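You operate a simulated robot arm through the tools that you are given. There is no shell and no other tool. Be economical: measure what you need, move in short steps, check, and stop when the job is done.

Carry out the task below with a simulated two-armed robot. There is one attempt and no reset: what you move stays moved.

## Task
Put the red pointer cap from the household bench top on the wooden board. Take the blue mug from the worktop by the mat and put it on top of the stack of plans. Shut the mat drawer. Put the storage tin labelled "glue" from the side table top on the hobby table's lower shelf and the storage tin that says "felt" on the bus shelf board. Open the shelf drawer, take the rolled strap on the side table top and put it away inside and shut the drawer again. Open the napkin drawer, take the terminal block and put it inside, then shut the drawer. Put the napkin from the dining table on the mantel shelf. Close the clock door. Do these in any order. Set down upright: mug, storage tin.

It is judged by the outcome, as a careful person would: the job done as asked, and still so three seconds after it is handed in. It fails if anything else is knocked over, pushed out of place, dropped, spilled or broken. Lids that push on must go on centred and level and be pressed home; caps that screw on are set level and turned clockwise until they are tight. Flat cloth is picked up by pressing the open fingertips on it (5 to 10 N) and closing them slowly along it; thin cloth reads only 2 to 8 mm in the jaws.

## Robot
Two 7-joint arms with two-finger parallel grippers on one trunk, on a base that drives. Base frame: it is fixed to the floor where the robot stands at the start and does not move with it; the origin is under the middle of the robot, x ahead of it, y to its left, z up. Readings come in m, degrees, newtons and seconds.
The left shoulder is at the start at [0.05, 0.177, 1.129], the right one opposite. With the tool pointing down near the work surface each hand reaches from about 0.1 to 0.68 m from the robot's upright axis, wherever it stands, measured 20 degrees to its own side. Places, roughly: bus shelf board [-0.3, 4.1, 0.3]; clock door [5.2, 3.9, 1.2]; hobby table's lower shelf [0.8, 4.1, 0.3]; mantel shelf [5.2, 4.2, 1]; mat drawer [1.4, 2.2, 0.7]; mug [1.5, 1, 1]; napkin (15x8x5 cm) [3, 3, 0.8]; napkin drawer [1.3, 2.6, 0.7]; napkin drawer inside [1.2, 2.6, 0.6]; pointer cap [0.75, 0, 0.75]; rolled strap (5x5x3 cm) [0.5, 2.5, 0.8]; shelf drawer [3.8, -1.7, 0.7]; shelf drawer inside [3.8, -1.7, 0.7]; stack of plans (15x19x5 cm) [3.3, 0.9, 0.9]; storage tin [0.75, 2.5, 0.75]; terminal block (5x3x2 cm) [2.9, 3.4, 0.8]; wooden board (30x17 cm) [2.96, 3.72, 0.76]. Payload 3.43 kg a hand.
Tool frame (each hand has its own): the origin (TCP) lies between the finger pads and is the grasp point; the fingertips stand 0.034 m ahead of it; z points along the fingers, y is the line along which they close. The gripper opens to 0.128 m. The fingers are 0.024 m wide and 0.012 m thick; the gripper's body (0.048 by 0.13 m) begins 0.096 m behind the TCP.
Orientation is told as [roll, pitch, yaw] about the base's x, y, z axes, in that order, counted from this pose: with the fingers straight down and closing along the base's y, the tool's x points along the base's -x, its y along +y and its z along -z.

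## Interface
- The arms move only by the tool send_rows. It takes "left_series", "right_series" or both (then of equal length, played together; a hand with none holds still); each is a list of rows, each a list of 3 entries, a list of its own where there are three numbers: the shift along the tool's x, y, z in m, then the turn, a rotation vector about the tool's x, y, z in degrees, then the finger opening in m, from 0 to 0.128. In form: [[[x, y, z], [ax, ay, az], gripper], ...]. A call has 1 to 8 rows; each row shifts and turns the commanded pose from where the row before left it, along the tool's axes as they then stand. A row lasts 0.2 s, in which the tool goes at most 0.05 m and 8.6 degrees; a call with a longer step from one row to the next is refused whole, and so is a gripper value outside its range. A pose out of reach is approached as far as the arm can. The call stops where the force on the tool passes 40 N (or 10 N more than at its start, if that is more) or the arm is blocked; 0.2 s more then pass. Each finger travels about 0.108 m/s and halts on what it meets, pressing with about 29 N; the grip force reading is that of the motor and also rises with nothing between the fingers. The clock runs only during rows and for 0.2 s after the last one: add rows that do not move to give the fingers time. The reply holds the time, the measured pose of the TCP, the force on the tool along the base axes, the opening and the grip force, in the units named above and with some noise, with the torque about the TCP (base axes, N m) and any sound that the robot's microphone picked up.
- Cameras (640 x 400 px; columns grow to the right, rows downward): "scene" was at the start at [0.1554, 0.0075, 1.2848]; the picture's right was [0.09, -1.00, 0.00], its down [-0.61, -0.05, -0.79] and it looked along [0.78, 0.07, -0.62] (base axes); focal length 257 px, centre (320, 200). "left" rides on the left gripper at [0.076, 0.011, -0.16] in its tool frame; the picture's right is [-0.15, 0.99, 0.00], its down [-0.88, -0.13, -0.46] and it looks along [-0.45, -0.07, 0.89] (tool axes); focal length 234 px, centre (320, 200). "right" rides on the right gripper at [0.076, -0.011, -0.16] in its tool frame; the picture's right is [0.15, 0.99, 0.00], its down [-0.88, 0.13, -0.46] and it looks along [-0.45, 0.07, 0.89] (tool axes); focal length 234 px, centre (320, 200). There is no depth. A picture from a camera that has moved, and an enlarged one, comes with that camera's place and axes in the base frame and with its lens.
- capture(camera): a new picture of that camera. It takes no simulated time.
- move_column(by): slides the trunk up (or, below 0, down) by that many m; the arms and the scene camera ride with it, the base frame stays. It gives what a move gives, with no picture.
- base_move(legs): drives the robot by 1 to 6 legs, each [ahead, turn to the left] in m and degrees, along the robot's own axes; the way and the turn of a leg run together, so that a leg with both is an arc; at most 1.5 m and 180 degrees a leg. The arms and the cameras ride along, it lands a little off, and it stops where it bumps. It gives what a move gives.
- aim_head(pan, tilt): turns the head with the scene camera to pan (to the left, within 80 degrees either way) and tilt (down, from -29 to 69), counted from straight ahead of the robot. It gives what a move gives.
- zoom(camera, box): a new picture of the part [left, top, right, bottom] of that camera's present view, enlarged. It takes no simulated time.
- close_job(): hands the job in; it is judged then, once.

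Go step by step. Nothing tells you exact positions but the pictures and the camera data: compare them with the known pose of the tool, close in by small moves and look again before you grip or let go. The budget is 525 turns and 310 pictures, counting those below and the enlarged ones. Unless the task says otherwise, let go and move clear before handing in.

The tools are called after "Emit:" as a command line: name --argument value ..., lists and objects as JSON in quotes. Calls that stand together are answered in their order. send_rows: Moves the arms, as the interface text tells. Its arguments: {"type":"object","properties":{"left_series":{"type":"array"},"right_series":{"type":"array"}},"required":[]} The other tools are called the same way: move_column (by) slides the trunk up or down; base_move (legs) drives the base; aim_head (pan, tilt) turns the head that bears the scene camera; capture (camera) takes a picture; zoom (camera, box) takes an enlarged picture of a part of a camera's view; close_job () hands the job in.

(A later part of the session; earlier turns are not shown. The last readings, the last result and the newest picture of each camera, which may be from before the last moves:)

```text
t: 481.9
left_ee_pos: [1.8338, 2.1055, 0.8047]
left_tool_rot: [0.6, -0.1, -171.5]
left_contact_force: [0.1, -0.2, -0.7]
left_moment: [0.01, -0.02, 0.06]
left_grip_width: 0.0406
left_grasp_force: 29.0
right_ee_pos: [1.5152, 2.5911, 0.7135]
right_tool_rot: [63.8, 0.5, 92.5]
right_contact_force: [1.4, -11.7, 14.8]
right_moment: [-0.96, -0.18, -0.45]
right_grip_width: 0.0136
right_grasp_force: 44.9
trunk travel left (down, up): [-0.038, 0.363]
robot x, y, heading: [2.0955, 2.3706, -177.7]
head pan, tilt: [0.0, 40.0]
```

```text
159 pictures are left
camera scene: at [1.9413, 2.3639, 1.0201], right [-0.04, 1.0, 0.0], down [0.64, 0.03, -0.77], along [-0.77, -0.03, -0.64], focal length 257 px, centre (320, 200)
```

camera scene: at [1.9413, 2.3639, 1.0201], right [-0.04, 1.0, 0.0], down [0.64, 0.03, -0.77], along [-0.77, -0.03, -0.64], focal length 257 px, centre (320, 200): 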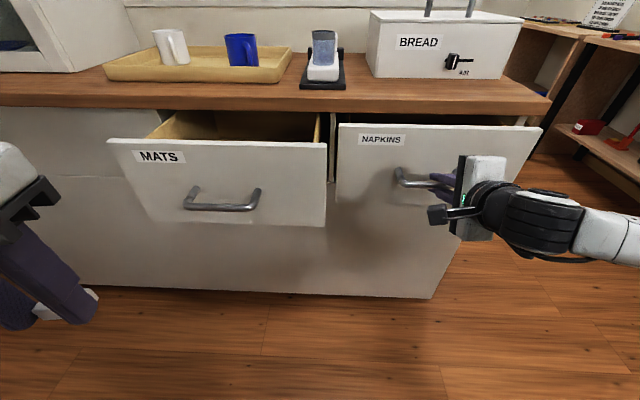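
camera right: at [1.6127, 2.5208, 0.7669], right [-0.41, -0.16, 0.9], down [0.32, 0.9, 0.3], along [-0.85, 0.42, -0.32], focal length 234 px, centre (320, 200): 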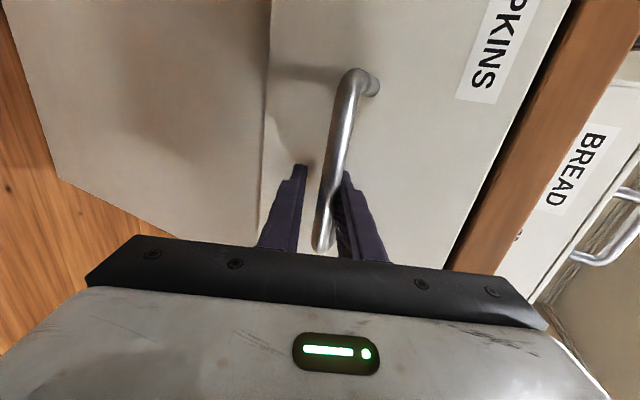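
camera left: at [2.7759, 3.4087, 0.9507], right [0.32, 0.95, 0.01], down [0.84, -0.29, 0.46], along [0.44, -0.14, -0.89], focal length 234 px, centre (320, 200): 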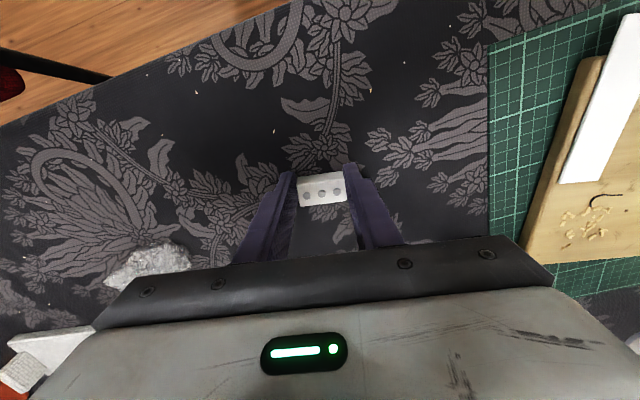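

Drawer is opening. Pull another 0.16 m.

Emit:
base_move --legs '[[-0.15, 0]]'

Emit:
capture --camera "scene"

```text
t: 483.3
left_ee_pos: [1.9798, 2.1113, 0.8042]
left_tool_rot: [0.6, -0.2, -171.6]
left_contact_force: [-0.3, 0.8, 0.5]
left_moment: [0.01, -0.02, 0.0]
left_grip_width: 0.0402
left_grasp_force: 29.5
right_ee_pos: [1.663, 2.5902, 0.7144]
right_tool_rot: [63.8, 0.8, 93.6]
right_contact_force: [0.3, -30.6, 4.0]
right_moment: [-0.91, -0.14, -0.67]
right_grip_width: 0.0138
right_grasp_force: 45.0
trunk travel left (down, up): [-0.038, 0.363]
robot x, y, heading: [2.2396, 2.378, -178.0]
head pan, tilt: [0.0, 40.0]
```

```text
158 pictures are left
camera scene: at [2.0876, 2.3693, 1.0199], right [-0.04, 1.0, 0.0], down [0.64, 0.03, -0.77], along [-0.77, -0.03, -0.64], focal length 257 px, centre (320, 200)
```

scene: 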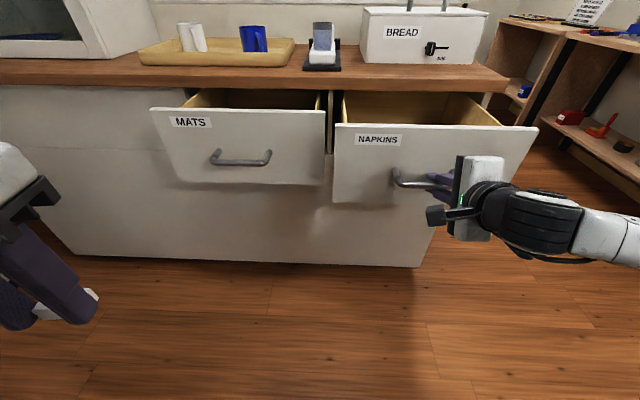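

Open enough (~0.2 m). Release the handle and back the hand off.

Emit:
send_rows --right_series '[[[0, 0, 0], [0, 0, 0], 0.03], [[0, 0, 0], [0, 0, 0], 0.05], [[0, 0, -0.03], [0, 0, 0], 0.05], [[0, 0, -0.04], [0, 0, 0], 0.05]]'

Emit:
base_move --legs '[[-0.2, 0]]'

Emit:
capture --camera "scene"

```text
t: 484.3
left_ee_pos: [1.9795, 2.112, 0.805]
left_tool_rot: [0.7, -0.1, -171.6]
left_contact_force: [-0.3, 0.5, 0.0]
left_moment: [-0.01, -0.04, 0.0]
left_grip_width: 0.0405
left_grasp_force: 28.6
right_ee_pos: [1.7263, 2.5953, 0.7461]
right_tool_rot: [63.7, 0.9, 93.5]
right_contact_force: [-0.1, -0.4, 0.9]
right_moment: [0.04, -0.02, 0.03]
right_grip_width: 0.0499
right_grasp_force: 0.0
trunk travel left (down, up): [-0.038, 0.363]
robot x, y, heading: [2.2451, 2.3782, -177.6]
head pan, tilt: [0.0, 40.0]
```

```text
t: 485.9
left_ee_pos: [2.1758, 2.119, 0.8055]
left_tool_rot: [0.7, -0.1, -171.5]
left_contact_force: [0.5, 0.1, -0.2]
left_moment: [-0.05, -0.02, 0.03]
left_grip_width: 0.0403
left_grasp_force: 28.4
right_ee_pos: [1.9213, 2.6016, 0.746]
right_tool_rot: [63.6, 0.9, 93.7]
right_contact_force: [0.4, 0.1, 0.5]
right_moment: [-0.01, -0.01, -0.01]
right_grip_width: 0.0502
right_grasp_force: 0.1
trunk travel left (down, up): [-0.038, 0.363]
robot x, y, heading: [2.4356, 2.3889, -177.6]
head pan, tilt: [0.0, 40.0]
```

```text
157 pictures are left
camera scene: at [2.2833, 2.3784, 1.0198], right [-0.04, 1.0, 0.0], down [0.64, 0.03, -0.77], along [-0.77, -0.03, -0.64], focal length 257 px, centre (320, 200)
```

scene: 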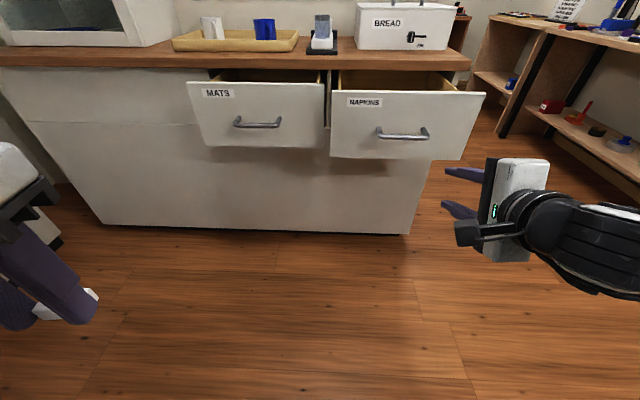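

Now shift so the left arm (with the block) can reach over the open drawer: target (2.02, 2.76), heading 180.

Emit:
move_column --by 0.2

Emit:
base_move --legs '[[0, -43.4], [0.55, 0], [0, 41]]'

Emit:
capture --camera "scene"

Emit:
capture --camera "left"

```text
t: 488.0
left_ee_pos: [2.176, 2.1199, 1.0045]
left_tool_rot: [0.8, 0.0, -171.5]
left_contact_force: [-0.3, -0.1, 0.3]
left_moment: [-0.04, 0.01, 0.02]
left_grip_width: 0.0407
left_grasp_force: 29.4
right_ee_pos: [1.9215, 2.6032, 0.9464]
right_tool_rot: [63.6, 0.9, 93.6]
right_contact_force: [0.7, -0.3, -1.4]
right_moment: [0.02, -0.04, -0.03]
right_grip_width: 0.0499
right_grasp_force: 0.1
trunk travel left (down, up): [-0.238, 0.163]
robot x, y, heading: [2.4342, 2.3829, -177.7]
head pan, tilt: [0.0, 40.0]
```

```text
t: 495.1
left_ee_pos: [1.7502, 2.5012, 1.0049]
left_tool_rot: [0.7, -0.1, -174.6]
left_contact_force: [0.8, -0.1, 0.0]
left_moment: [-0.01, 0.01, 0.03]
left_grip_width: 0.0405
left_grasp_force: 29.1
right_ee_pos: [1.5213, 2.9986, 0.9464]
right_tool_rot: [63.8, 0.9, 90.5]
right_contact_force: [-0.4, -0.1, 0.2]
right_moment: [0.0, 0.01, 0.0]
right_grip_width: 0.0498
right_grasp_force: 0.0
trunk travel left (down, up): [-0.238, 0.163]
robot x, y, heading: [2.027, 2.7542, 179.1]
head pan, tilt: [0.0, 40.0]
```

```text
156 pictures are left
camera scene: at [1.871, 2.7539, 1.2198], right [0.01, 1.0, 0.0], down [0.64, -0.01, -0.77], along [-0.77, 0.01, -0.64], focal length 257 px, centre (320, 200)
```

scene: 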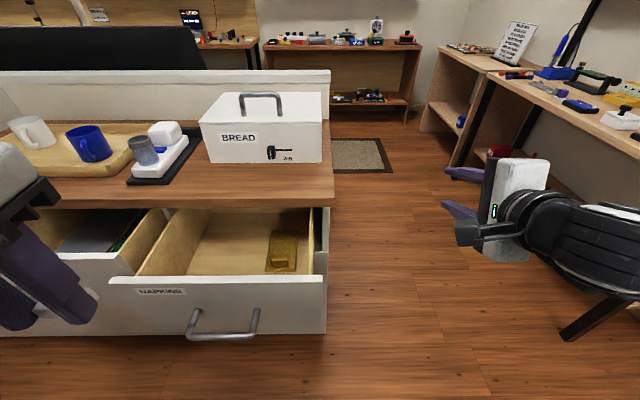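

```text
155 pictures are left
camera left: at [1.8258, 2.4985, 1.1641], right [-0.05, -1.0, 0.01], down [-0.89, 0.05, 0.46], along [-0.46, 0.01, -0.89], focal length 234 px, centre (320, 200)
```

left: 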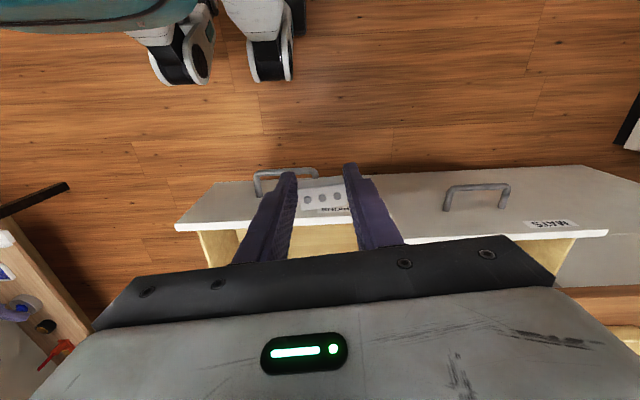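

Drawer is open with a sponge on its right side. Move the left hand over the free left part (1.49, 2.54).

Emit:
send_rows --left_series '[[[-0.0425, -0.0105, 0], [0, 0, 0], 0.02], [[-0.0425, -0.0105, 0], [0, 0, 0], 0.02], [[-0.0425, -0.0105, 0], [0, 0, 0], 0.02], [[-0.0425, -0.0105, 0], [0, 0, 0], 0.02], [[-0.0425, -0.0105, 0], [0, 0, 0], 0.02], [[-0.0425, -0.0105, 0], [0, 0, 0], 0.02], [[0, 0, 0], [0, 0, 0], 0.02]]'

Emit:
capture --camera "left"

Emit:
capture --camera "scene"

```text
t: 496.7
left_ee_pos: [1.4909, 2.5371, 1.0021]
left_tool_rot: [0.8, -0.2, -174.5]
left_contact_force: [0.5, -0.2, 0.4]
left_moment: [0.04, -0.02, -0.02]
left_grip_width: 0.0408
left_grasp_force: 29.1
right_ee_pos: [1.5223, 2.9983, 0.947]
right_tool_rot: [63.7, 0.9, 90.6]
right_contact_force: [-0.3, 0.1, -1.0]
right_moment: [0.04, 0.01, 0.03]
right_grip_width: 0.0501
right_grasp_force: 0.0
trunk travel left (down, up): [-0.238, 0.163]
robot x, y, heading: [2.0238, 2.7514, 179.3]
head pan, tilt: [0.0, 40.0]
```

```text
154 pictures are left
camera left: at [1.5665, 2.5354, 1.162], right [-0.05, -1.0, 0.01], down [-0.89, 0.05, 0.46], along [-0.46, 0.01, -0.89], focal length 234 px, centre (320, 200)
```

left: 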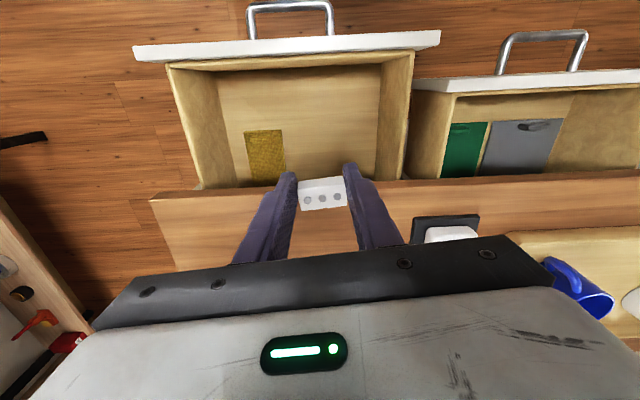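

```text
153 pictures are left
camera scene: at [1.871, 2.7541, 1.2199], right [0.01, 1.0, 0.0], down [0.64, -0.01, -0.77], along [-0.77, 0.01, -0.64], focal length 257 px, centre (320, 200)
```

scene: 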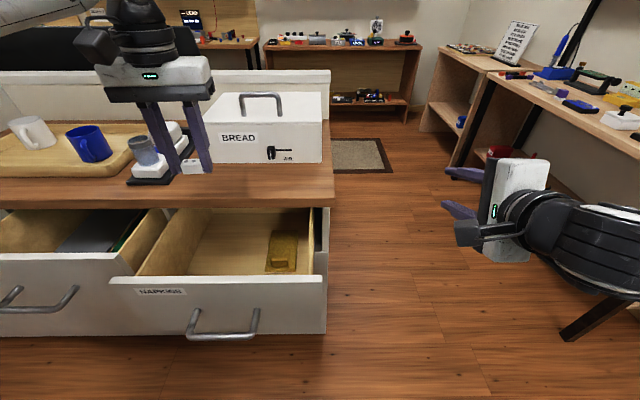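

Well centred over the drawer. Lower into it.

Emit:
send_rows --left_series '[[[0, 0, 0.045], [0, 0, 0], 0.02], [[0, 0, 0.045], [0, 0, 0], 0.02], [[0, 0, 0.045], [0, 0, 0], 0.02], [[0, 0, 0.045], [0, 0, 0], 0.02], [[0, 0, 0.045], [0, 0, 0], 0.02], [[0, 0, 0.02], [0, 0, 0], 0.02], [[0, 0, 0], [0, 0, 0], 0.02]]'

Emit:
capture --camera "left"

```text
t: 498.3
left_ee_pos: [1.5178, 2.5158, 0.7726]
left_tool_rot: [0.7, -0.1, -174.5]
left_contact_force: [-0.4, 0.0, 0.3]
left_moment: [-0.01, 0.0, 0.02]
left_grip_width: 0.0405
left_grasp_force: 29.2
left hand out of reach, approached as far as the arm can: row 4, 5, 6
right_ee_pos: [1.5206, 2.9984, 0.947]
right_tool_rot: [63.8, 0.9, 90.6]
right_contact_force: [0.7, -0.2, -0.1]
right_moment: [0.01, -0.04, -0.01]
right_grip_width: 0.0499
right_grasp_force: 0.1
trunk travel left (down, up): [-0.238, 0.163]
robot x, y, heading: [2.0276, 2.7515, 179.3]
head pan, tilt: [0.0, 40.0]
```

```text
152 pictures are left
camera left: at [1.5942, 2.5138, 0.9323], right [-0.05, -1.0, 0.01], down [-0.89, 0.05, 0.46], along [-0.46, 0.01, -0.89], focal length 234 px, centre (320, 200)
```

left: 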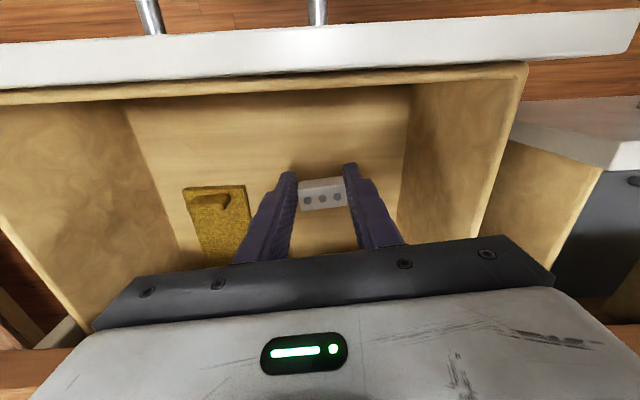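

Emit:
move_column --by -0.07

Emit:
capture --camera "left"

```text
t: 499.4
left_ee_pos: [1.5181, 2.5161, 0.7039]
left_tool_rot: [0.7, -0.1, -174.6]
left_contact_force: [-0.2, 0.0, -0.1]
left_moment: [0.01, 0.03, 0.01]
left_grip_width: 0.0408
left_grasp_force: 29.2
right_ee_pos: [1.5211, 2.998, 0.8765]
right_tool_rot: [63.8, 0.9, 90.5]
right_contact_force: [0.4, 0.2, 0.8]
right_moment: [0.0, 0.02, -0.01]
right_grip_width: 0.0502
right_grasp_force: 0.1
trunk travel left (down, up): [-0.168, 0.233]
robot x, y, heading: [2.0264, 2.7539, 179.5]
head pan, tilt: [0.0, 40.0]
```

```text
151 pictures are left
camera left: at [1.5942, 2.5139, 0.8627], right [-0.05, -1.0, 0.01], down [-0.89, 0.05, 0.46], along [-0.46, 0.01, -0.89], focal length 234 px, centre (320, 200)
```

left: 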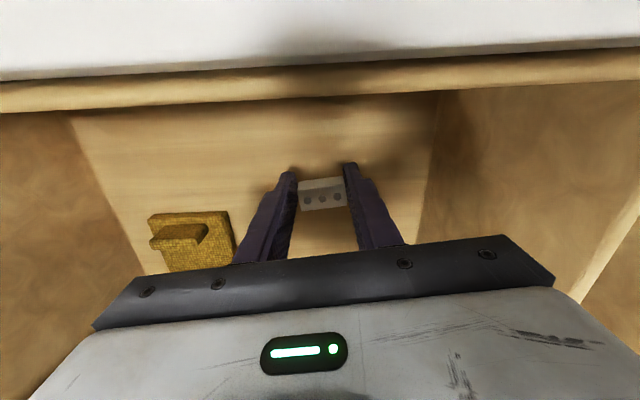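

Emit:
move_column --by -0.02

Emit:
move_column --by -0.008

```text
t: 500.1
left_ee_pos: [1.5172, 2.5171, 0.6861]
left_tool_rot: [0.6, -0.5, -174.5]
left_contact_force: [-2.4, -2.3, 12.7]
left_moment: [0.05, 0.19, 0.08]
left_grip_width: 0.0406
left_grasp_force: 28.9
right_ee_pos: [1.522, 2.9978, 0.8569]
right_tool_rot: [63.8, 1.0, 90.4]
right_contact_force: [-0.4, 0.8, 1.1]
right_moment: [-0.01, 0.01, -0.01]
right_grip_width: 0.0501
right_grasp_force: 0.2
trunk travel left (down, up): [-0.148, 0.253]
robot x, y, heading: [2.028, 2.7511, 179.1]
head pan, tilt: [0.0, 40.0]
```

```text
t: 500.7
left_ee_pos: [1.517, 2.5169, 0.6782]
left_tool_rot: [0.6, -0.6, -174.6]
left_contact_force: [-0.9, -5.0, 31.7]
left_moment: [0.42, -0.02, 0.03]
left_grip_width: 0.0406
left_grasp_force: 28.6
right_ee_pos: [1.5232, 2.9991, 0.8509]
right_tool_rot: [63.9, 1.1, 90.5]
right_contact_force: [-0.5, -0.7, -0.3]
right_moment: [0.0, -0.03, 0.0]
right_grip_width: 0.0498
right_grasp_force: 0.1
trunk travel left (down, up): [-0.14, 0.261]
robot x, y, heading: [2.0233, 2.7543, 179.1]
head pan, tilt: [0.0, 40.0]
```

Contact with the drawer floor. Ease up, release, and raise out.

Emit:
move_column --by 0.008

Emit:
send_rows --left_series '[[[0, 0, 0], [0, 0, 0], 0.045], [[0, 0, 0], [0, 0, 0], 0.06], [[0, 0, 0], [0, 0, 0], 0.07], [[0, 0, 0], [0, 0, 0], 0.07]]'

Emit:
move_column --by 0.25

Emit:
capture --camera "left"

```text
t: 501.2
left_ee_pos: [1.5201, 2.5161, 0.6821]
left_tool_rot: [0.8, 0.2, -174.7]
left_contact_force: [-0.2, 0.1, 0.2]
left_moment: [-0.03, -0.02, -0.02]
left_grip_width: 0.0404
left_grasp_force: 28.7
right_ee_pos: [1.5218, 2.9987, 0.8558]
right_tool_rot: [63.7, 0.9, 90.4]
right_contact_force: [-0.1, 0.7, 0.3]
right_moment: [-0.01, 0.01, -0.07]
right_grip_width: 0.0499
right_grasp_force: 0.1
trunk travel left (down, up): [-0.148, 0.253]
robot x, y, heading: [2.0255, 2.7556, 179.1]
head pan, tilt: [0.0, 40.0]
```

```text
t: 502.2
left_ee_pos: [1.518, 2.5161, 0.6823]
left_tool_rot: [0.8, 0.0, -174.7]
left_contact_force: [-0.8, 0.2, 0.0]
left_moment: [-0.02, 0.01, 0.04]
left_grip_width: 0.0701
left_grasp_force: 0.1
right_ee_pos: [1.5212, 2.9982, 0.8572]
right_tool_rot: [63.7, 0.8, 90.5]
right_contact_force: [-0.5, 0.5, 0.6]
right_moment: [0.0, -0.01, -0.02]
right_grip_width: 0.0502
right_grasp_force: 0.0
trunk travel left (down, up): [-0.148, 0.253]
robot x, y, heading: [2.0252, 2.7498, 179.1]
head pan, tilt: [0.0, 40.0]
```

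```text
t: 504.8
left_ee_pos: [1.5185, 2.5165, 0.9332]
left_tool_rot: [0.6, -0.1, -174.6]
left_contact_force: [-1.2, -0.4, -0.6]
left_moment: [0.05, -0.03, 0.01]
left_grip_width: 0.0701
left_grasp_force: 0.0
right_ee_pos: [1.5201, 2.9983, 1.1061]
right_tool_rot: [63.7, 1.0, 90.5]
right_contact_force: [0.6, -0.7, -0.2]
right_moment: [-0.03, 0.0, 0.02]
right_grip_width: 0.05
right_grasp_force: 0.0
trunk travel left (down, up): [-0.398, 0.003]
robot x, y, heading: [2.0292, 2.7535, 179.4]
head pan, tilt: [0.0, 40.0]
```

```text
150 pictures are left
camera left: at [1.5941, 2.5139, 1.0925], right [-0.05, -1.0, 0.01], down [-0.89, 0.05, 0.46], along [-0.46, 0.01, -0.89], focal length 234 px, centre (320, 200)
```

left: 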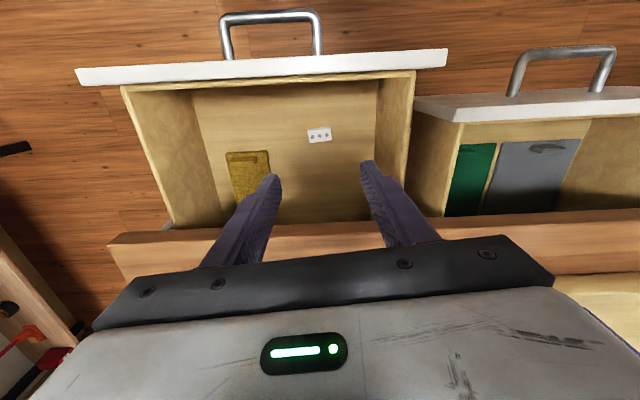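

The block lies in the drawer. Back the base off, tilt the left tool forward with closed fingers, and push the drawer shut beside its handle.

Emit:
base_move --legs '[[-0.3, 0]]'

Emit:
send_rows --left_series '[[[0, 0, 0], [0, -8, 0], 0.0], [[0, 0, 0], [0, -8, 0], 0.0], [[0, 0, 0], [0, -8, 0], 0.0], [[0, 0, 0], [0, -8, 0], 0.0], [[0, 0, 0], [0, -8, 0], 0.0], [[0, 0, 0], [0, -8, 0], 0.0], [[0, 0, 0], [0, -8, 0], 0.0], [[0, 0, 0], [0, -4, 0], 0.0]]'

Emit:
move_column --by -0.22

Emit:
capture --camera "scene"

```text
t: 506.8
left_ee_pos: [1.8122, 2.5145, 0.934]
left_tool_rot: [0.7, -0.2, -174.9]
left_contact_force: [0.4, 0.6, -0.2]
left_moment: [-0.01, 0.04, 0.05]
left_grip_width: 0.0699
left_grasp_force: 0.0
right_ee_pos: [1.8196, 2.9956, 1.1066]
right_tool_rot: [63.9, 1.0, 90.1]
right_contact_force: [-0.3, 1.0, 1.2]
right_moment: [0.01, -0.03, -0.06]
right_grip_width: 0.0499
right_grasp_force: 0.1
trunk travel left (down, up): [-0.398, 0.003]
robot x, y, heading: [2.3257, 2.747, 179.0]
head pan, tilt: [0.0, 40.0]
```

```text
t: 508.6
left_ee_pos: [1.8135, 2.5018, 0.951]
left_tool_rot: [1.1, -60.1, -176.1]
left_contact_force: [0.2, -0.2, 1.1]
left_moment: [-0.01, 0.01, -0.02]
left_grip_width: 0.0001
left_grasp_force: 29.2
left hand out of reach, approached as far as the arm can: row 7, 8
right_ee_pos: [1.8186, 2.9962, 1.1068]
right_tool_rot: [63.7, 0.9, 90.1]
right_contact_force: [-0.7, 0.5, -0.2]
right_moment: [0.0, 0.0, 0.0]
right_grip_width: 0.0503
right_grasp_force: 0.0
trunk travel left (down, up): [-0.398, 0.003]
robot x, y, heading: [2.3229, 2.7479, 178.9]
head pan, tilt: [0.0, 40.0]
```

```text
t: 511.0
left_ee_pos: [1.8134, 2.5008, 0.731]
left_tool_rot: [1.3, -60.0, -176.0]
left_contact_force: [0.1, -0.3, 0.7]
left_moment: [0.0, 0.03, 0.02]
left_grip_width: 0.0005
left_grasp_force: 29.3
right_ee_pos: [1.82, 2.997, 0.8864]
right_tool_rot: [63.7, 0.9, 90.1]
right_contact_force: [-0.9, 0.3, 0.4]
right_moment: [0.02, -0.01, 0.03]
right_grip_width: 0.0501
right_grasp_force: 0.1
trunk travel left (down, up): [-0.178, 0.223]
robot x, y, heading: [2.3228, 2.7499, 178.9]
head pan, tilt: [0.0, 40.0]
```

```text
149 pictures are left
camera scene: at [2.1673, 2.75, 1.1599], right [0.02, 1.0, 0.0], down [0.64, -0.01, -0.77], along [-0.77, 0.02, -0.64], focal length 257 px, centre (320, 200)
```

scene: 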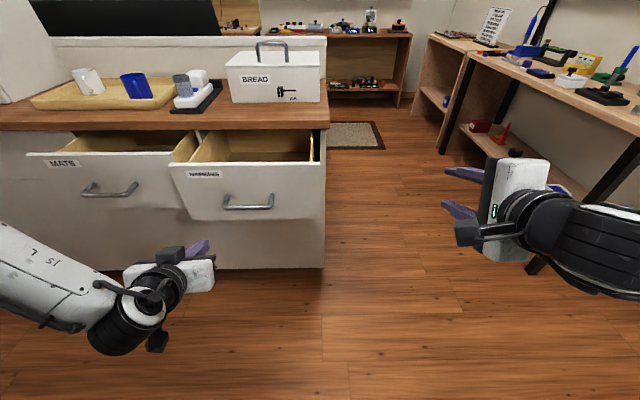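

The handle post is too close to my finger line; I'll do the MATS drawer first. Shift the robot 0.4 m to its left.

Emit:
base_move --legs '[[0, 91], [0.4, 0], [0, -90]]'

Emit:
capture --camera "scene"

```text
t: 521.2
left_ee_pos: [1.8638, 2.0535, 0.731]
left_tool_rot: [1.3, -60.0, -169.8]
left_contact_force: [-0.3, -0.5, -0.3]
left_moment: [0.0, -0.02, -0.03]
left_grip_width: 0.0
left_grasp_force: 29.3
right_ee_pos: [1.8154, 2.5453, 0.886]
right_tool_rot: [63.5, 0.8, 96.4]
right_contact_force: [0.8, -0.5, -0.6]
right_moment: [-0.04, 0.02, 0.0]
right_grip_width: 0.0499
right_grasp_force: 0.1
trunk travel left (down, up): [-0.178, 0.223]
robot x, y, heading: [2.3458, 2.3543, -175.0]
head pan, tilt: [0.0, 40.0]
```

```text
148 pictures are left
camera scene: at [2.1889, 2.3397, 1.1598], right [-0.09, 1.0, 0.0], down [0.64, 0.06, -0.77], along [-0.76, -0.07, -0.64], focal length 257 px, centre (320, 200)
```

scene: 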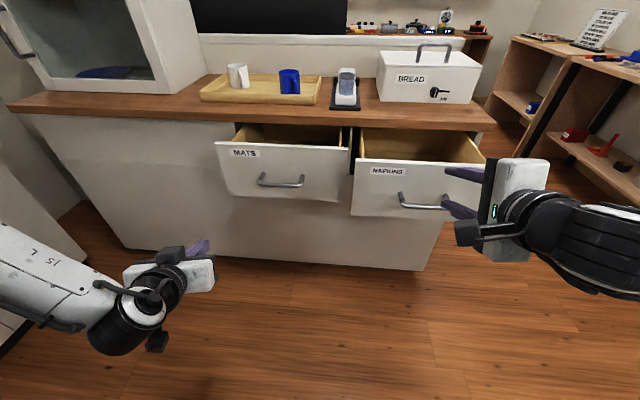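

Align heading, shift the left fingers to y≈2.035 and lift the right hand clear.

Emit:
base_move --legs '[[0, -5]]'

Emit:
send_rows --left_series '[[[0, 0.03, 0], [0, 0, 0], 0.0], [[0, 0.03, 0], [0, 0, 0], 0.0], [[0, 0, 0], [0, 0, 0], 0.0], [[0, 0, 0], [0, 0, 0], 0.0]]' --right_series '[[[0, 0.035, -0.02], [0, 0, 0], 0.05], [[0, 0.035, -0.02], [0, 0, 0], 0.05], [[0, 0.035, -0.02], [0, 0, 0], 0.05], [[0, 0.035, -0.02], [0, 0, 0], 0.05]]'

Emit:
base_move --legs '[[0.25, 0]]'

Emit:
capture --camera "scene"

Emit:
capture --camera "left"

```text
t: 522.1
left_ee_pos: [1.8401, 2.0954, 0.7316]
left_tool_rot: [1.3, -60.1, -174.7]
left_contact_force: [0.3, -1.2, 0.1]
left_moment: [0.03, 0.03, -0.03]
left_grip_width: 0.0
left_grasp_force: 28.9
right_ee_pos: [1.8335, 2.5909, 0.8871]
right_tool_rot: [63.9, 0.9, 91.5]
right_contact_force: [0.4, 0.1, 0.3]
right_moment: [-0.01, 0.0, 0.0]
right_grip_width: 0.0499
right_grasp_force: 0.1
trunk travel left (down, up): [-0.178, 0.223]
robot x, y, heading: [2.344, 2.3527, -179.9]
head pan, tilt: [0.0, 40.0]
```

```text
t: 523.1
left_ee_pos: [1.8474, 2.0356, 0.732]
left_tool_rot: [1.3, -60.0, -174.7]
left_contact_force: [-0.1, -0.2, -0.5]
left_moment: [0.03, 0.01, -0.01]
left_grip_width: 0.0
left_grasp_force: 29.1
right_ee_pos: [1.8423, 2.5918, 1.0462]
right_tool_rot: [63.7, 0.9, 91.4]
right_contact_force: [0.1, 0.2, 0.3]
right_moment: [0.01, -0.01, 0.01]
right_grip_width: 0.0503
right_grasp_force: 0.0
trunk travel left (down, up): [-0.178, 0.223]
robot x, y, heading: [2.3445, 2.3543, -179.8]
head pan, tilt: [0.0, 40.0]
```

```text
t: 524.9
left_ee_pos: [1.6023, 2.0388, 0.7333]
left_tool_rot: [1.3, -60.1, -175.1]
left_contact_force: [-0.3, 0.0, 0.2]
left_moment: [0.0, -0.03, 0.01]
left_grip_width: 0.0002
left_grasp_force: 28.7
right_ee_pos: [1.6009, 2.5958, 1.0462]
right_tool_rot: [63.7, 0.9, 91.1]
right_contact_force: [-0.4, 0.0, -0.2]
right_moment: [0.02, 0.04, 0.0]
right_grip_width: 0.0499
right_grasp_force: 0.0
trunk travel left (down, up): [-0.178, 0.223]
robot x, y, heading: [2.0993, 2.352, 180.0]
head pan, tilt: [0.0, 40.0]
```

```text
147 pictures are left
camera scene: at [1.9447, 2.354, 1.1598], right [0.0, 1.0, 0.0], down [0.64, 0.0, -0.77], along [-0.77, 0.0, -0.64], focal length 257 px, centre (320, 200)
```

scene: 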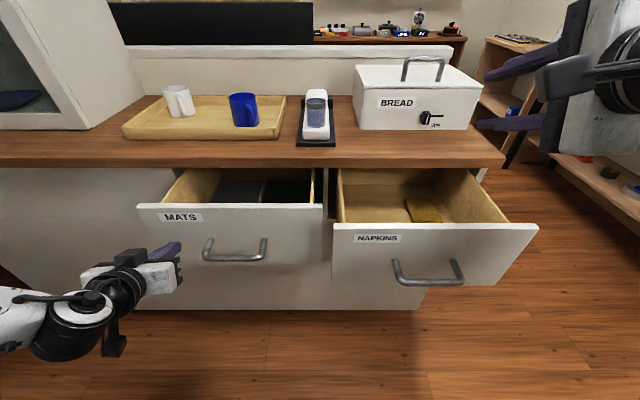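

```text
146 pictures are left
camera left: at [1.7771, 2.0462, 0.7472], right [0.03, -0.99, 0.14], down [-0.06, 0.14, 0.99], along [-1.0, -0.04, -0.05], focal length 234 px, centre (320, 200)
```

left: 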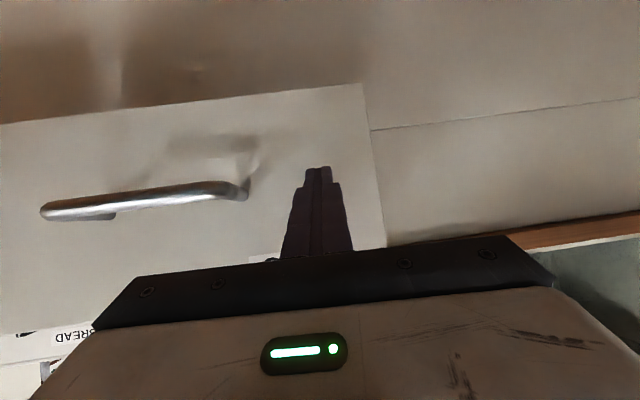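

Finger is aligned left of the handle. Push forward.

Emit:
base_move --legs '[[0.13, 0]]'

Emit:
capture --camera "scene"

```text
t: 526.1
left_ee_pos: [1.4729, 2.0392, 0.7336]
left_tool_rot: [1.2, -60.0, -175.1]
left_contact_force: [0.2, -0.6, -0.3]
left_moment: [-0.01, 0.0, -0.01]
left_grip_width: 0.0
left_grasp_force: 29.3
right_ee_pos: [1.4723, 2.5958, 1.0467]
right_tool_rot: [63.8, 0.9, 91.2]
right_contact_force: [-0.6, 0.5, 0.5]
right_moment: [-0.01, 0.0, 0.01]
right_grip_width: 0.0501
right_grasp_force: 0.1
trunk travel left (down, up): [-0.178, 0.223]
robot x, y, heading: [1.9724, 2.3507, 179.8]
head pan, tilt: [0.0, 40.0]
```

```text
145 pictures are left
camera scene: at [1.8152, 2.3542, 1.1598], right [0.0, 1.0, 0.0], down [0.64, 0.0, -0.77], along [-0.77, 0.0, -0.64], focal length 257 px, centre (320, 200)
```

scene: 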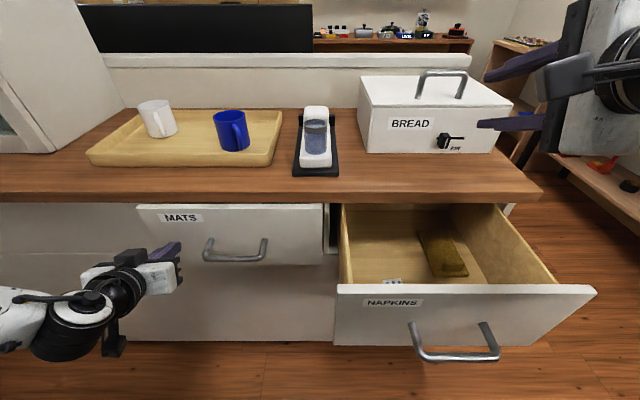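

Emit:
base_move --legs '[[0.05, 0]]'

Emit:
capture --camera "scene"

```text
t: 527.1
left_ee_pos: [1.4424, 2.039, 0.7329]
left_tool_rot: [0.9, -59.9, -174.7]
left_contact_force: [6.6, -0.3, 4.5]
left_moment: [0.0, 0.12, -0.04]
left_grip_width: 0.0
left_grasp_force: 29.3
right_ee_pos: [1.4361, 2.5943, 1.0454]
right_tool_rot: [63.7, 0.8, 91.1]
right_contact_force: [-0.3, -0.4, -0.8]
right_moment: [0.0, 0.01, -0.01]
right_grip_width: 0.0504
right_grasp_force: 0.0
trunk travel left (down, up): [-0.178, 0.223]
robot x, y, heading: [1.9354, 2.3532, 180.1]
head pan, tilt: [0.0, 40.0]
stopped in leg 1: the force on the tool passed its limit (the readings are from after the stop); the commanded pose is now the measured one
```

```text
144 pictures are left
camera scene: at [1.7811, 2.354, 1.1598], right [0.0, 1.0, 0.0], down [0.64, 0.0, -0.77], along [-0.77, 0.0, -0.64], focal length 257 px, centre (320, 200)
```

scene: 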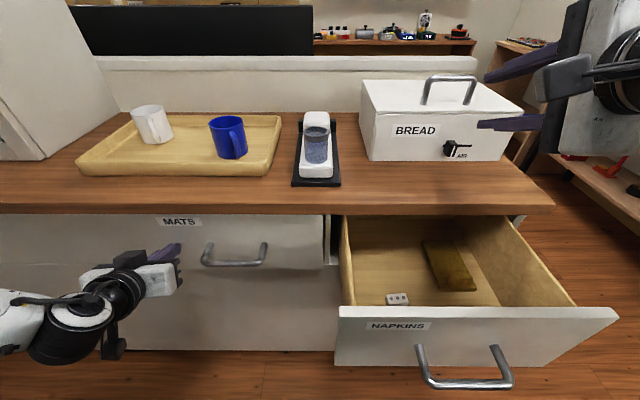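

Emit:
zoom --camera "scene" --box '[40, 190, 360, 300]'

Emit:
capture --camera "left"

```text
2.00 times, centred on (200, 245) of scene
camera zoom: at [1.7811, 2.354, 1.1598], right [0.0, 1.0, 0.0], down [0.64, 0.0, -0.77], along [-0.77, 0.0, -0.64], focal length 514 px, centre (560, 110)
```

zoom: 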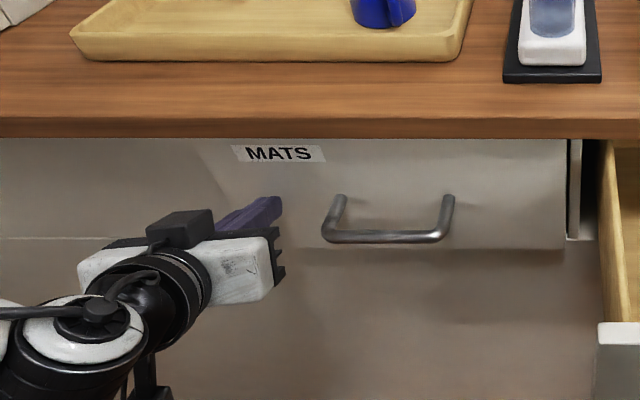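

```text
142 pictures are left
camera left: at [1.6181, 2.0474, 0.748], right [0.04, -0.99, 0.14], down [-0.06, 0.13, 0.99], along [-1.0, -0.04, -0.06], focal length 234 px, centre (320, 200)
```

left: 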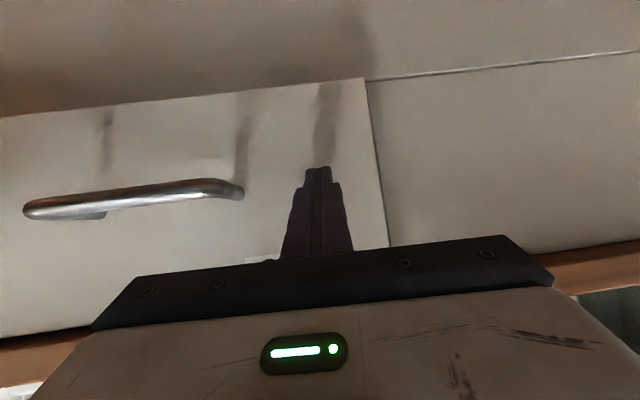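

Emit:
base_move --legs '[[0.02, 0]]'

Emit:
send_rows --left_series '[[[-0.008, 0, 0.014], [0, 0, 0], 0.0], [[0, 0, 0], [0, 0, 0], 0.0]]'

```text
t: 527.8
left_ee_pos: [1.4416, 2.0391, 0.7341]
left_tool_rot: [0.7, -59.6, -173.9]
left_contact_force: [16.5, -1.5, 13.5]
left_moment: [0.11, 0.34, -0.02]
left_grip_width: 0.0
left_grasp_force: 29.5
right_ee_pos: [1.4316, 2.595, 1.0468]
right_tool_rot: [63.6, 0.8, 91.1]
right_contact_force: [0.9, -0.1, 0.1]
right_moment: [-0.04, 0.0, -0.01]
right_grip_width: 0.0499
right_grasp_force: 0.0
trunk travel left (down, up): [-0.178, 0.223]
robot x, y, heading: [1.9251, 2.3538, -179.6]
head pan, tilt: [0.0, 40.0]
stopped in leg 1: the force on the tool passed its limit (the readings are from after the stop); the commanded pose is now the measured one
```

```text
t: 528.1
left_ee_pos: [1.4418, 2.0403, 0.7332]
left_tool_rot: [0.4, -59.2, -173.6]
left_contact_force: [15.8, -1.4, 11.5]
left_moment: [0.09, 0.27, -0.05]
left_grip_width: 0.0
left_grasp_force: 28.7
right_ee_pos: [1.4301, 2.5943, 1.0468]
right_tool_rot: [63.7, 0.9, 91.1]
right_contact_force: [-0.2, 0.2, 0.4]
right_moment: [0.02, 0.0, 0.0]
right_grip_width: 0.05
right_grasp_force: 0.0
trunk travel left (down, up): [-0.178, 0.223]
robot x, y, heading: [1.9262, 2.3499, -179.9]
head pan, tilt: [0.0, 40.0]
stopped in row 1 (left hand): the force on the tool passed its limit (the readings are from after the stop); the commanded pose is now the measured one
```

MATS drawer is fully shut. Back off and shift right to shut the napkin drawer the same way.

Emit:
base_move --legs '[[-0.42, 0], [0, -90], [0.41, 0], [0, 90]]'

Emit:
capture --camera "scene"

```text
t: 535.9
left_ee_pos: [2.0109, 3.0983, 0.7308]
left_tool_rot: [0.5, -59.2, 96.9]
left_contact_force: [0.3, 0.0, 0.6]
left_moment: [0.0, -0.04, -0.02]
left_grip_width: 0.0001
left_grasp_force: 28.9
right_ee_pos: [2.5671, 3.1143, 1.0454]
right_tool_rot: [63.6, 0.8, 1.8]
right_contact_force: [0.6, -0.3, -0.5]
right_moment: [-0.03, 0.02, 0.02]
right_grip_width: 0.0501
right_grasp_force: 0.0
trunk travel left (down, up): [-0.178, 0.223]
robot x, y, heading: [2.3346, 2.61, 90.5]
head pan, tilt: [0.0, 40.0]
stopped in leg 3: the robot was blocked; the commanded pose is now the measured one
```

```text
141 pictures are left
camera scene: at [2.3286, 2.7668, 1.1599], right [1.0, 0.01, 0.0], down [0.01, -0.64, -0.77], along [-0.01, 0.77, -0.64], focal length 257 px, centre (320, 200)
```

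scene: 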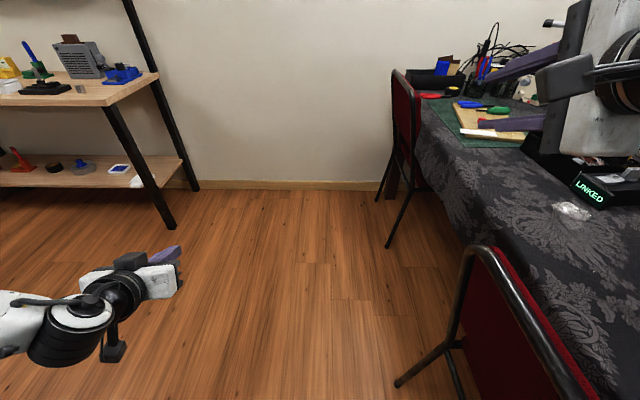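

Blocked by the chair side. I'll back up and take another route to the same stance.

Emit:
base_move --legs '[[-0.15, 0], [0, 90], [0.2, 0], [0, 67.5], [-0.31, 0], [0, -67.5]]'

Emit:
capture --camera "scene"

```text
t: 549.9
left_ee_pos: [1.7616, 2.4423, 0.7306]
left_tool_rot: [0.5, -59.1, -174.1]
left_contact_force: [-0.9, 0.0, 0.8]
left_moment: [0.06, -0.02, -0.05]
left_grip_width: 0.0001
left_grasp_force: 29.0
right_ee_pos: [1.752, 2.9972, 1.046]
right_tool_rot: [63.6, 0.7, 91.0]
right_contact_force: [0.0, 0.3, -0.6]
right_moment: [0.02, 0.0, 0.02]
right_grip_width: 0.05
right_grasp_force: 0.1
trunk travel left (down, up): [-0.178, 0.223]
robot x, y, heading: [2.2538, 2.7553, 179.9]
head pan, tilt: [0.0, 40.0]
```

```text
140 pictures are left
camera scene: at [2.0964, 2.7549, 1.1599], right [0.0, 1.0, 0.0], down [0.64, 0.0, -0.77], along [-0.77, 0.0, -0.64], focal length 257 px, centre (320, 200)
```

scene: 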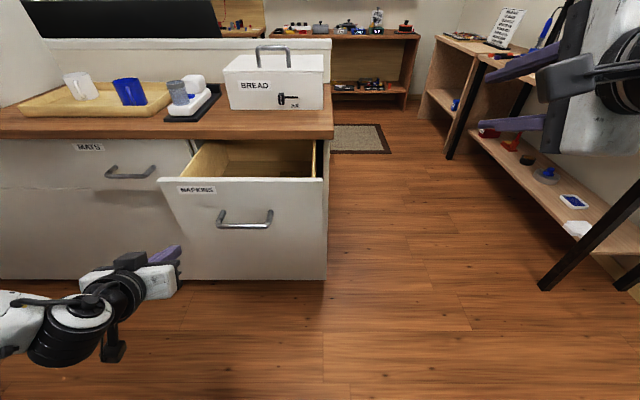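

Aligned left of the handle. Push forward.

Emit:
base_move --legs '[[0.14, 0]]'

Emit:
capture --camera "left"

Emit:
base_move --legs '[[0.16, 0]]'

Emit:
capture --camera "scene"

```text
t: 551.2
left_ee_pos: [1.6207, 2.4439, 0.73]
left_tool_rot: [0.5, -59.1, -174.2]
left_contact_force: [-0.3, -0.2, 0.0]
left_moment: [-0.05, 0.01, -0.02]
left_grip_width: 0.0
left_grasp_force: 29.1
right_ee_pos: [1.6139, 2.9985, 1.046]
right_tool_rot: [63.6, 0.8, 90.8]
right_contact_force: [0.4, -0.4, 0.8]
right_moment: [0.01, -0.02, 0.01]
right_grip_width: 0.0501
right_grasp_force: 0.2
trunk travel left (down, up): [-0.178, 0.223]
robot x, y, heading: [2.1107, 2.7547, 179.9]
head pan, tilt: [0.0, 40.0]
```

```text
139 pictures are left
camera left: at [1.7962, 2.4517, 0.7476], right [0.03, -0.99, 0.13], down [-0.08, 0.13, 0.99], along [-1.0, -0.04, -0.07], focal length 234 px, centre (320, 200)
```

left: 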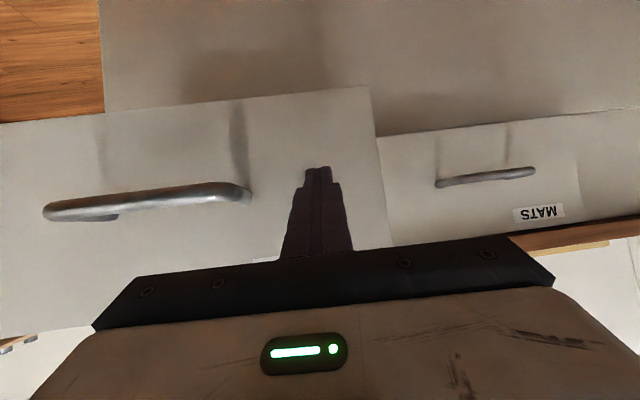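

```text
t: 552.6
left_ee_pos: [1.4573, 2.4448, 0.7304]
left_tool_rot: [0.6, -59.1, -174.4]
left_contact_force: [0.6, 0.5, 0.0]
left_moment: [-0.02, 0.01, 0.0]
left_grip_width: 0.0001
left_grasp_force: 29.2
right_ee_pos: [1.4518, 3.0002, 1.0446]
right_tool_rot: [63.7, 0.9, 90.7]
right_contact_force: [-0.4, 0.3, -0.4]
right_moment: [-0.01, 0.03, 0.03]
right_grip_width: 0.0501
right_grasp_force: 0.0
trunk travel left (down, up): [-0.178, 0.223]
robot x, y, heading: [1.9475, 2.7586, 179.7]
head pan, tilt: [0.0, 40.0]
```

```text
138 pictures are left
camera scene: at [1.7941, 2.7565, 1.1598], right [0.01, 1.0, 0.0], down [0.64, 0.0, -0.77], along [-0.77, 0.0, -0.64], focal length 257 px, centre (320, 200)
```

scene: 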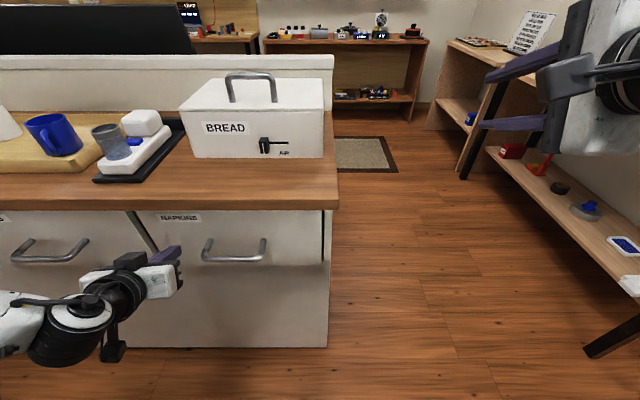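

Emit:
base_move --legs '[[0.04, 0]]'

Emit:
base_move --legs '[[0.02, 0]]'

Emit:
capture --camera "scene"

```text
t: 553.5
left_ee_pos: [1.444, 2.4458, 0.7318]
left_tool_rot: [0.2, -59.1, -173.8]
left_contact_force: [10.0, -0.7, 8.7]
left_moment: [0.04, 0.18, -0.02]
left_grip_width: 0.0002
left_grasp_force: 28.5
right_ee_pos: [1.4323, 3.0006, 1.0465]
right_tool_rot: [63.6, 0.8, 90.8]
right_contact_force: [-0.2, 0.9, -0.5]
right_moment: [0.03, 0.02, -0.02]
right_grip_width: 0.0501
right_grasp_force: 0.1
trunk travel left (down, up): [-0.178, 0.223]
robot x, y, heading: [1.9329, 2.7541, 179.8]
head pan, tilt: [0.0, 40.0]
stopped in leg 1: the force on the tool passed its limit (the readings are from after the stop); the commanded pose is now the measured one
```

```text
t: 554.2
left_ee_pos: [1.4445, 2.4449, 0.7315]
left_tool_rot: [-0.1, -58.6, -173.3]
left_contact_force: [17.7, -1.5, 14.5]
left_moment: [0.03, 0.38, -0.01]
left_grip_width: 0.0
left_grasp_force: 28.7
right_ee_pos: [1.428, 2.9998, 1.0465]
right_tool_rot: [63.6, 0.8, 90.8]
right_contact_force: [-0.4, -0.7, -0.5]
right_moment: [0.04, -0.02, -0.01]
right_grip_width: 0.05
right_grasp_force: 0.1
trunk travel left (down, up): [-0.178, 0.223]
robot x, y, heading: [1.9298, 2.7557, 179.9]
head pan, tilt: [0.0, 40.0]
stopped in leg 1: the force on the tool passed its limit (the readings are from after the stop); the commanded pose is now the measured one
```

```text
137 pictures are left
camera scene: at [1.7725, 2.7562, 1.1601], right [0.0, 1.0, 0.0], down [0.64, 0.0, -0.77], along [-0.77, 0.0, -0.64], focal length 257 px, centre (320, 200)
```

scene: 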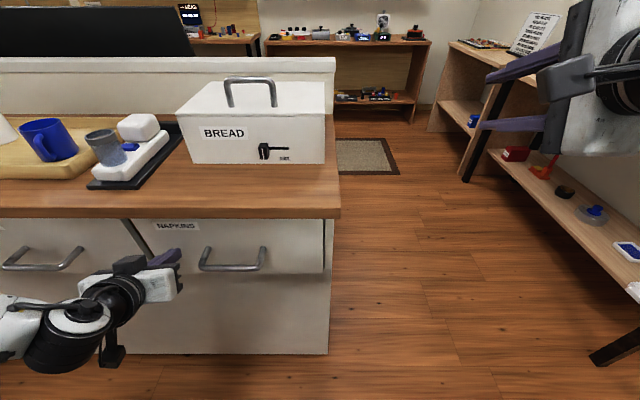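

Both drawers are shut to the same plane. Back off and restore both tools to vertical.

Emit:
base_move --legs '[[-0.32, 0]]'

Emit:
move_column --by 0.2

Emit:
send_rows --left_series '[[[0, 0, 0], [0, 7.4, 0], 0.05], [[0, 0, 0], [0, 7.4, 0], 0.05], [[0, 0, 0], [0, 7.4, 0], 0.05], [[0, 0, 0], [0, 7.4, 0], 0.05], [[0, 0, 0], [0, 7.4, 0], 0.05], [[0, 0, 0], [0, 7.4, 0], 0.05], [[0, 0, 0], [0, 7.4, 0], 0.05], [[0, 0, 0], [0, 7, 0], 0.05]]' --right_series '[[[0, 0, 0], [8, 0, 0], 0.05], [[0, 0, 0], [8, 0, 0], 0.05], [[0, 0, 0], [8, 0, 0], 0.05], [[0, 0, 0], [8, 0, 0], 0.05], [[0, 0, 0], [8, 0, 0], 0.05], [[0, 0, 0], [8, 0, 0], 0.05], [[0, 0, 0], [8, 0, 0], 0.05], [[0, 0, 0], [7.7, 0, 0], 0.05]]'

Emit:
send_rows --right_series '[[[0, 0, 0], [0, 0, -8.5], 0.05], [[0, 0, 0], [0, 0, -8.5], 0.05], [[0, 0, 0], [0, 0, -8.5], 0.05], [[0, 0, 0], [0, 0, -8.5], 0.05], [[0, 0, 0], [0, 0, -8.5], 0.05], [[0, 0, 0], [0, 0, -8.5], 0.05], [[0, 0, 0], [0, 0, -8.5], 0.05], [[0, 0, 0], [0, 0, -8.5], 0.05]]' --left_series '[[[0.04, 0, 0], [0, 0, 0], 0.05], [[0.04, 0, 0], [0, 0, 0], 0.05], [[0.04, 0, 0], [0, 0, 0], 0.05], [[0.04, 0, 0], [0, 0, 0], 0.05], [[0, 0, 0], [0, 0, 0], 0.05], [[0, 0, 0], [0, 0, 0], 0.05], [[0, 0, 0], [0, 0, 0], 0.05], [[0, 0, 0], [0, 0, 0], 0.05]]'

Emit:
send_rows --right_series '[[[0, 0, 0], [0, 0, -8.5], 0.05], [[0, 0, 0], [0, 0, -8.5], 0.05], [[0, 0, 0], [0, 0, -4], 0.05], [[0.04, 0, 0], [0, 0, 0], 0.05], [[0.04, 0, 0], [0, 0, 0], 0.05], [[0.04, 0, 0], [0, 0, 0], 0.05]]'

```text
t: 556.3
left_ee_pos: [1.759, 2.4462, 0.728]
left_tool_rot: [0.0, -58.3, -173.5]
left_contact_force: [-0.7, -0.1, -0.3]
left_moment: [-0.01, -0.01, 0.02]
left_grip_width: 0.0
left_grasp_force: 29.0
right_ee_pos: [1.7443, 2.9998, 1.0452]
right_tool_rot: [63.5, 0.8, 90.7]
right_contact_force: [0.3, 0.7, 0.0]
right_moment: [-0.03, 0.02, 0.0]
right_grip_width: 0.0502
right_grasp_force: 0.0
trunk travel left (down, up): [-0.178, 0.223]
robot x, y, heading: [2.2449, 2.7573, 180.0]
head pan, tilt: [0.0, 40.0]
```

```text
t: 558.5
left_ee_pos: [1.7582, 2.4455, 0.9288]
left_tool_rot: [0.1, -58.3, -173.6]
left_contact_force: [-0.1, 0.4, 0.1]
left_moment: [-0.01, -0.01, 0.0]
left_grip_width: 0.0
left_grasp_force: 28.9
right_ee_pos: [1.7441, 3.0002, 1.2454]
right_tool_rot: [63.5, 0.7, 90.6]
right_contact_force: [0.5, -0.4, 0.0]
right_moment: [0.01, -0.02, 0.01]
right_grip_width: 0.05
right_grasp_force: 0.1
trunk travel left (down, up): [-0.378, 0.023]
robot x, y, heading: [2.2469, 2.7578, 179.6]
head pan, tilt: [0.0, 40.0]
```

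```text
t: 560.3
left_ee_pos: [1.7596, 2.4449, 0.9278]
left_tool_rot: [0.0, 0.5, -173.4]
left_contact_force: [-0.4, 0.4, -0.7]
left_moment: [0.0, -0.01, 0.01]
left_grip_width: 0.0503
left_grasp_force: 0.1
right_ee_pos: [1.744, 2.9994, 1.2456]
right_tool_rot: [-0.3, 0.8, 90.6]
right_contact_force: [-0.2, 0.2, 0.3]
right_moment: [0.01, -0.02, 0.02]
right_grip_width: 0.0498
right_grasp_force: 0.0
trunk travel left (down, up): [-0.378, 0.023]
robot x, y, heading: [2.2419, 2.7537, 179.9]
head pan, tilt: [0.0, 40.0]
```

```text
t: 562.1
left_ee_pos: [1.9151, 2.4673, 0.9332]
left_tool_rot: [0.0, 0.4, -173.5]
left_contact_force: [0.3, -0.1, 0.5]
left_moment: [0.01, 0.01, 0.01]
left_grip_width: 0.05
left_grasp_force: 0.0
right_ee_pos: [1.7438, 3.0007, 1.246]
right_tool_rot: [0.6, 0.4, 158.8]
right_contact_force: [-0.2, -0.6, -0.1]
right_moment: [0.03, 0.0, 0.0]
right_grip_width: 0.0501
right_grasp_force: 0.2
trunk travel left (down, up): [-0.378, 0.023]
robot x, y, heading: [2.2427, 2.7546, 180.0]
head pan, tilt: [0.0, 40.0]
```

```text
t: 563.5
left_ee_pos: [1.9166, 2.468, 0.9315]
left_tool_rot: [0.1, 0.3, -173.5]
left_contact_force: [-0.2, 1.0, 0.9]
left_moment: [-0.02, 0.01, -0.01]
left_grip_width: 0.0498
left_grasp_force: 0.1
right_ee_pos: [1.8669, 3.0009, 1.2442]
right_tool_rot: [0.7, 0.1, 179.5]
right_contact_force: [0.1, 0.5, 0.2]
right_moment: [-0.05, 0.03, 0.0]
right_grip_width: 0.0499
right_grasp_force: 0.1
trunk travel left (down, up): [-0.378, 0.023]
robot x, y, heading: [2.2429, 2.7546, 179.7]
head pan, tilt: [0.0, 40.0]
```

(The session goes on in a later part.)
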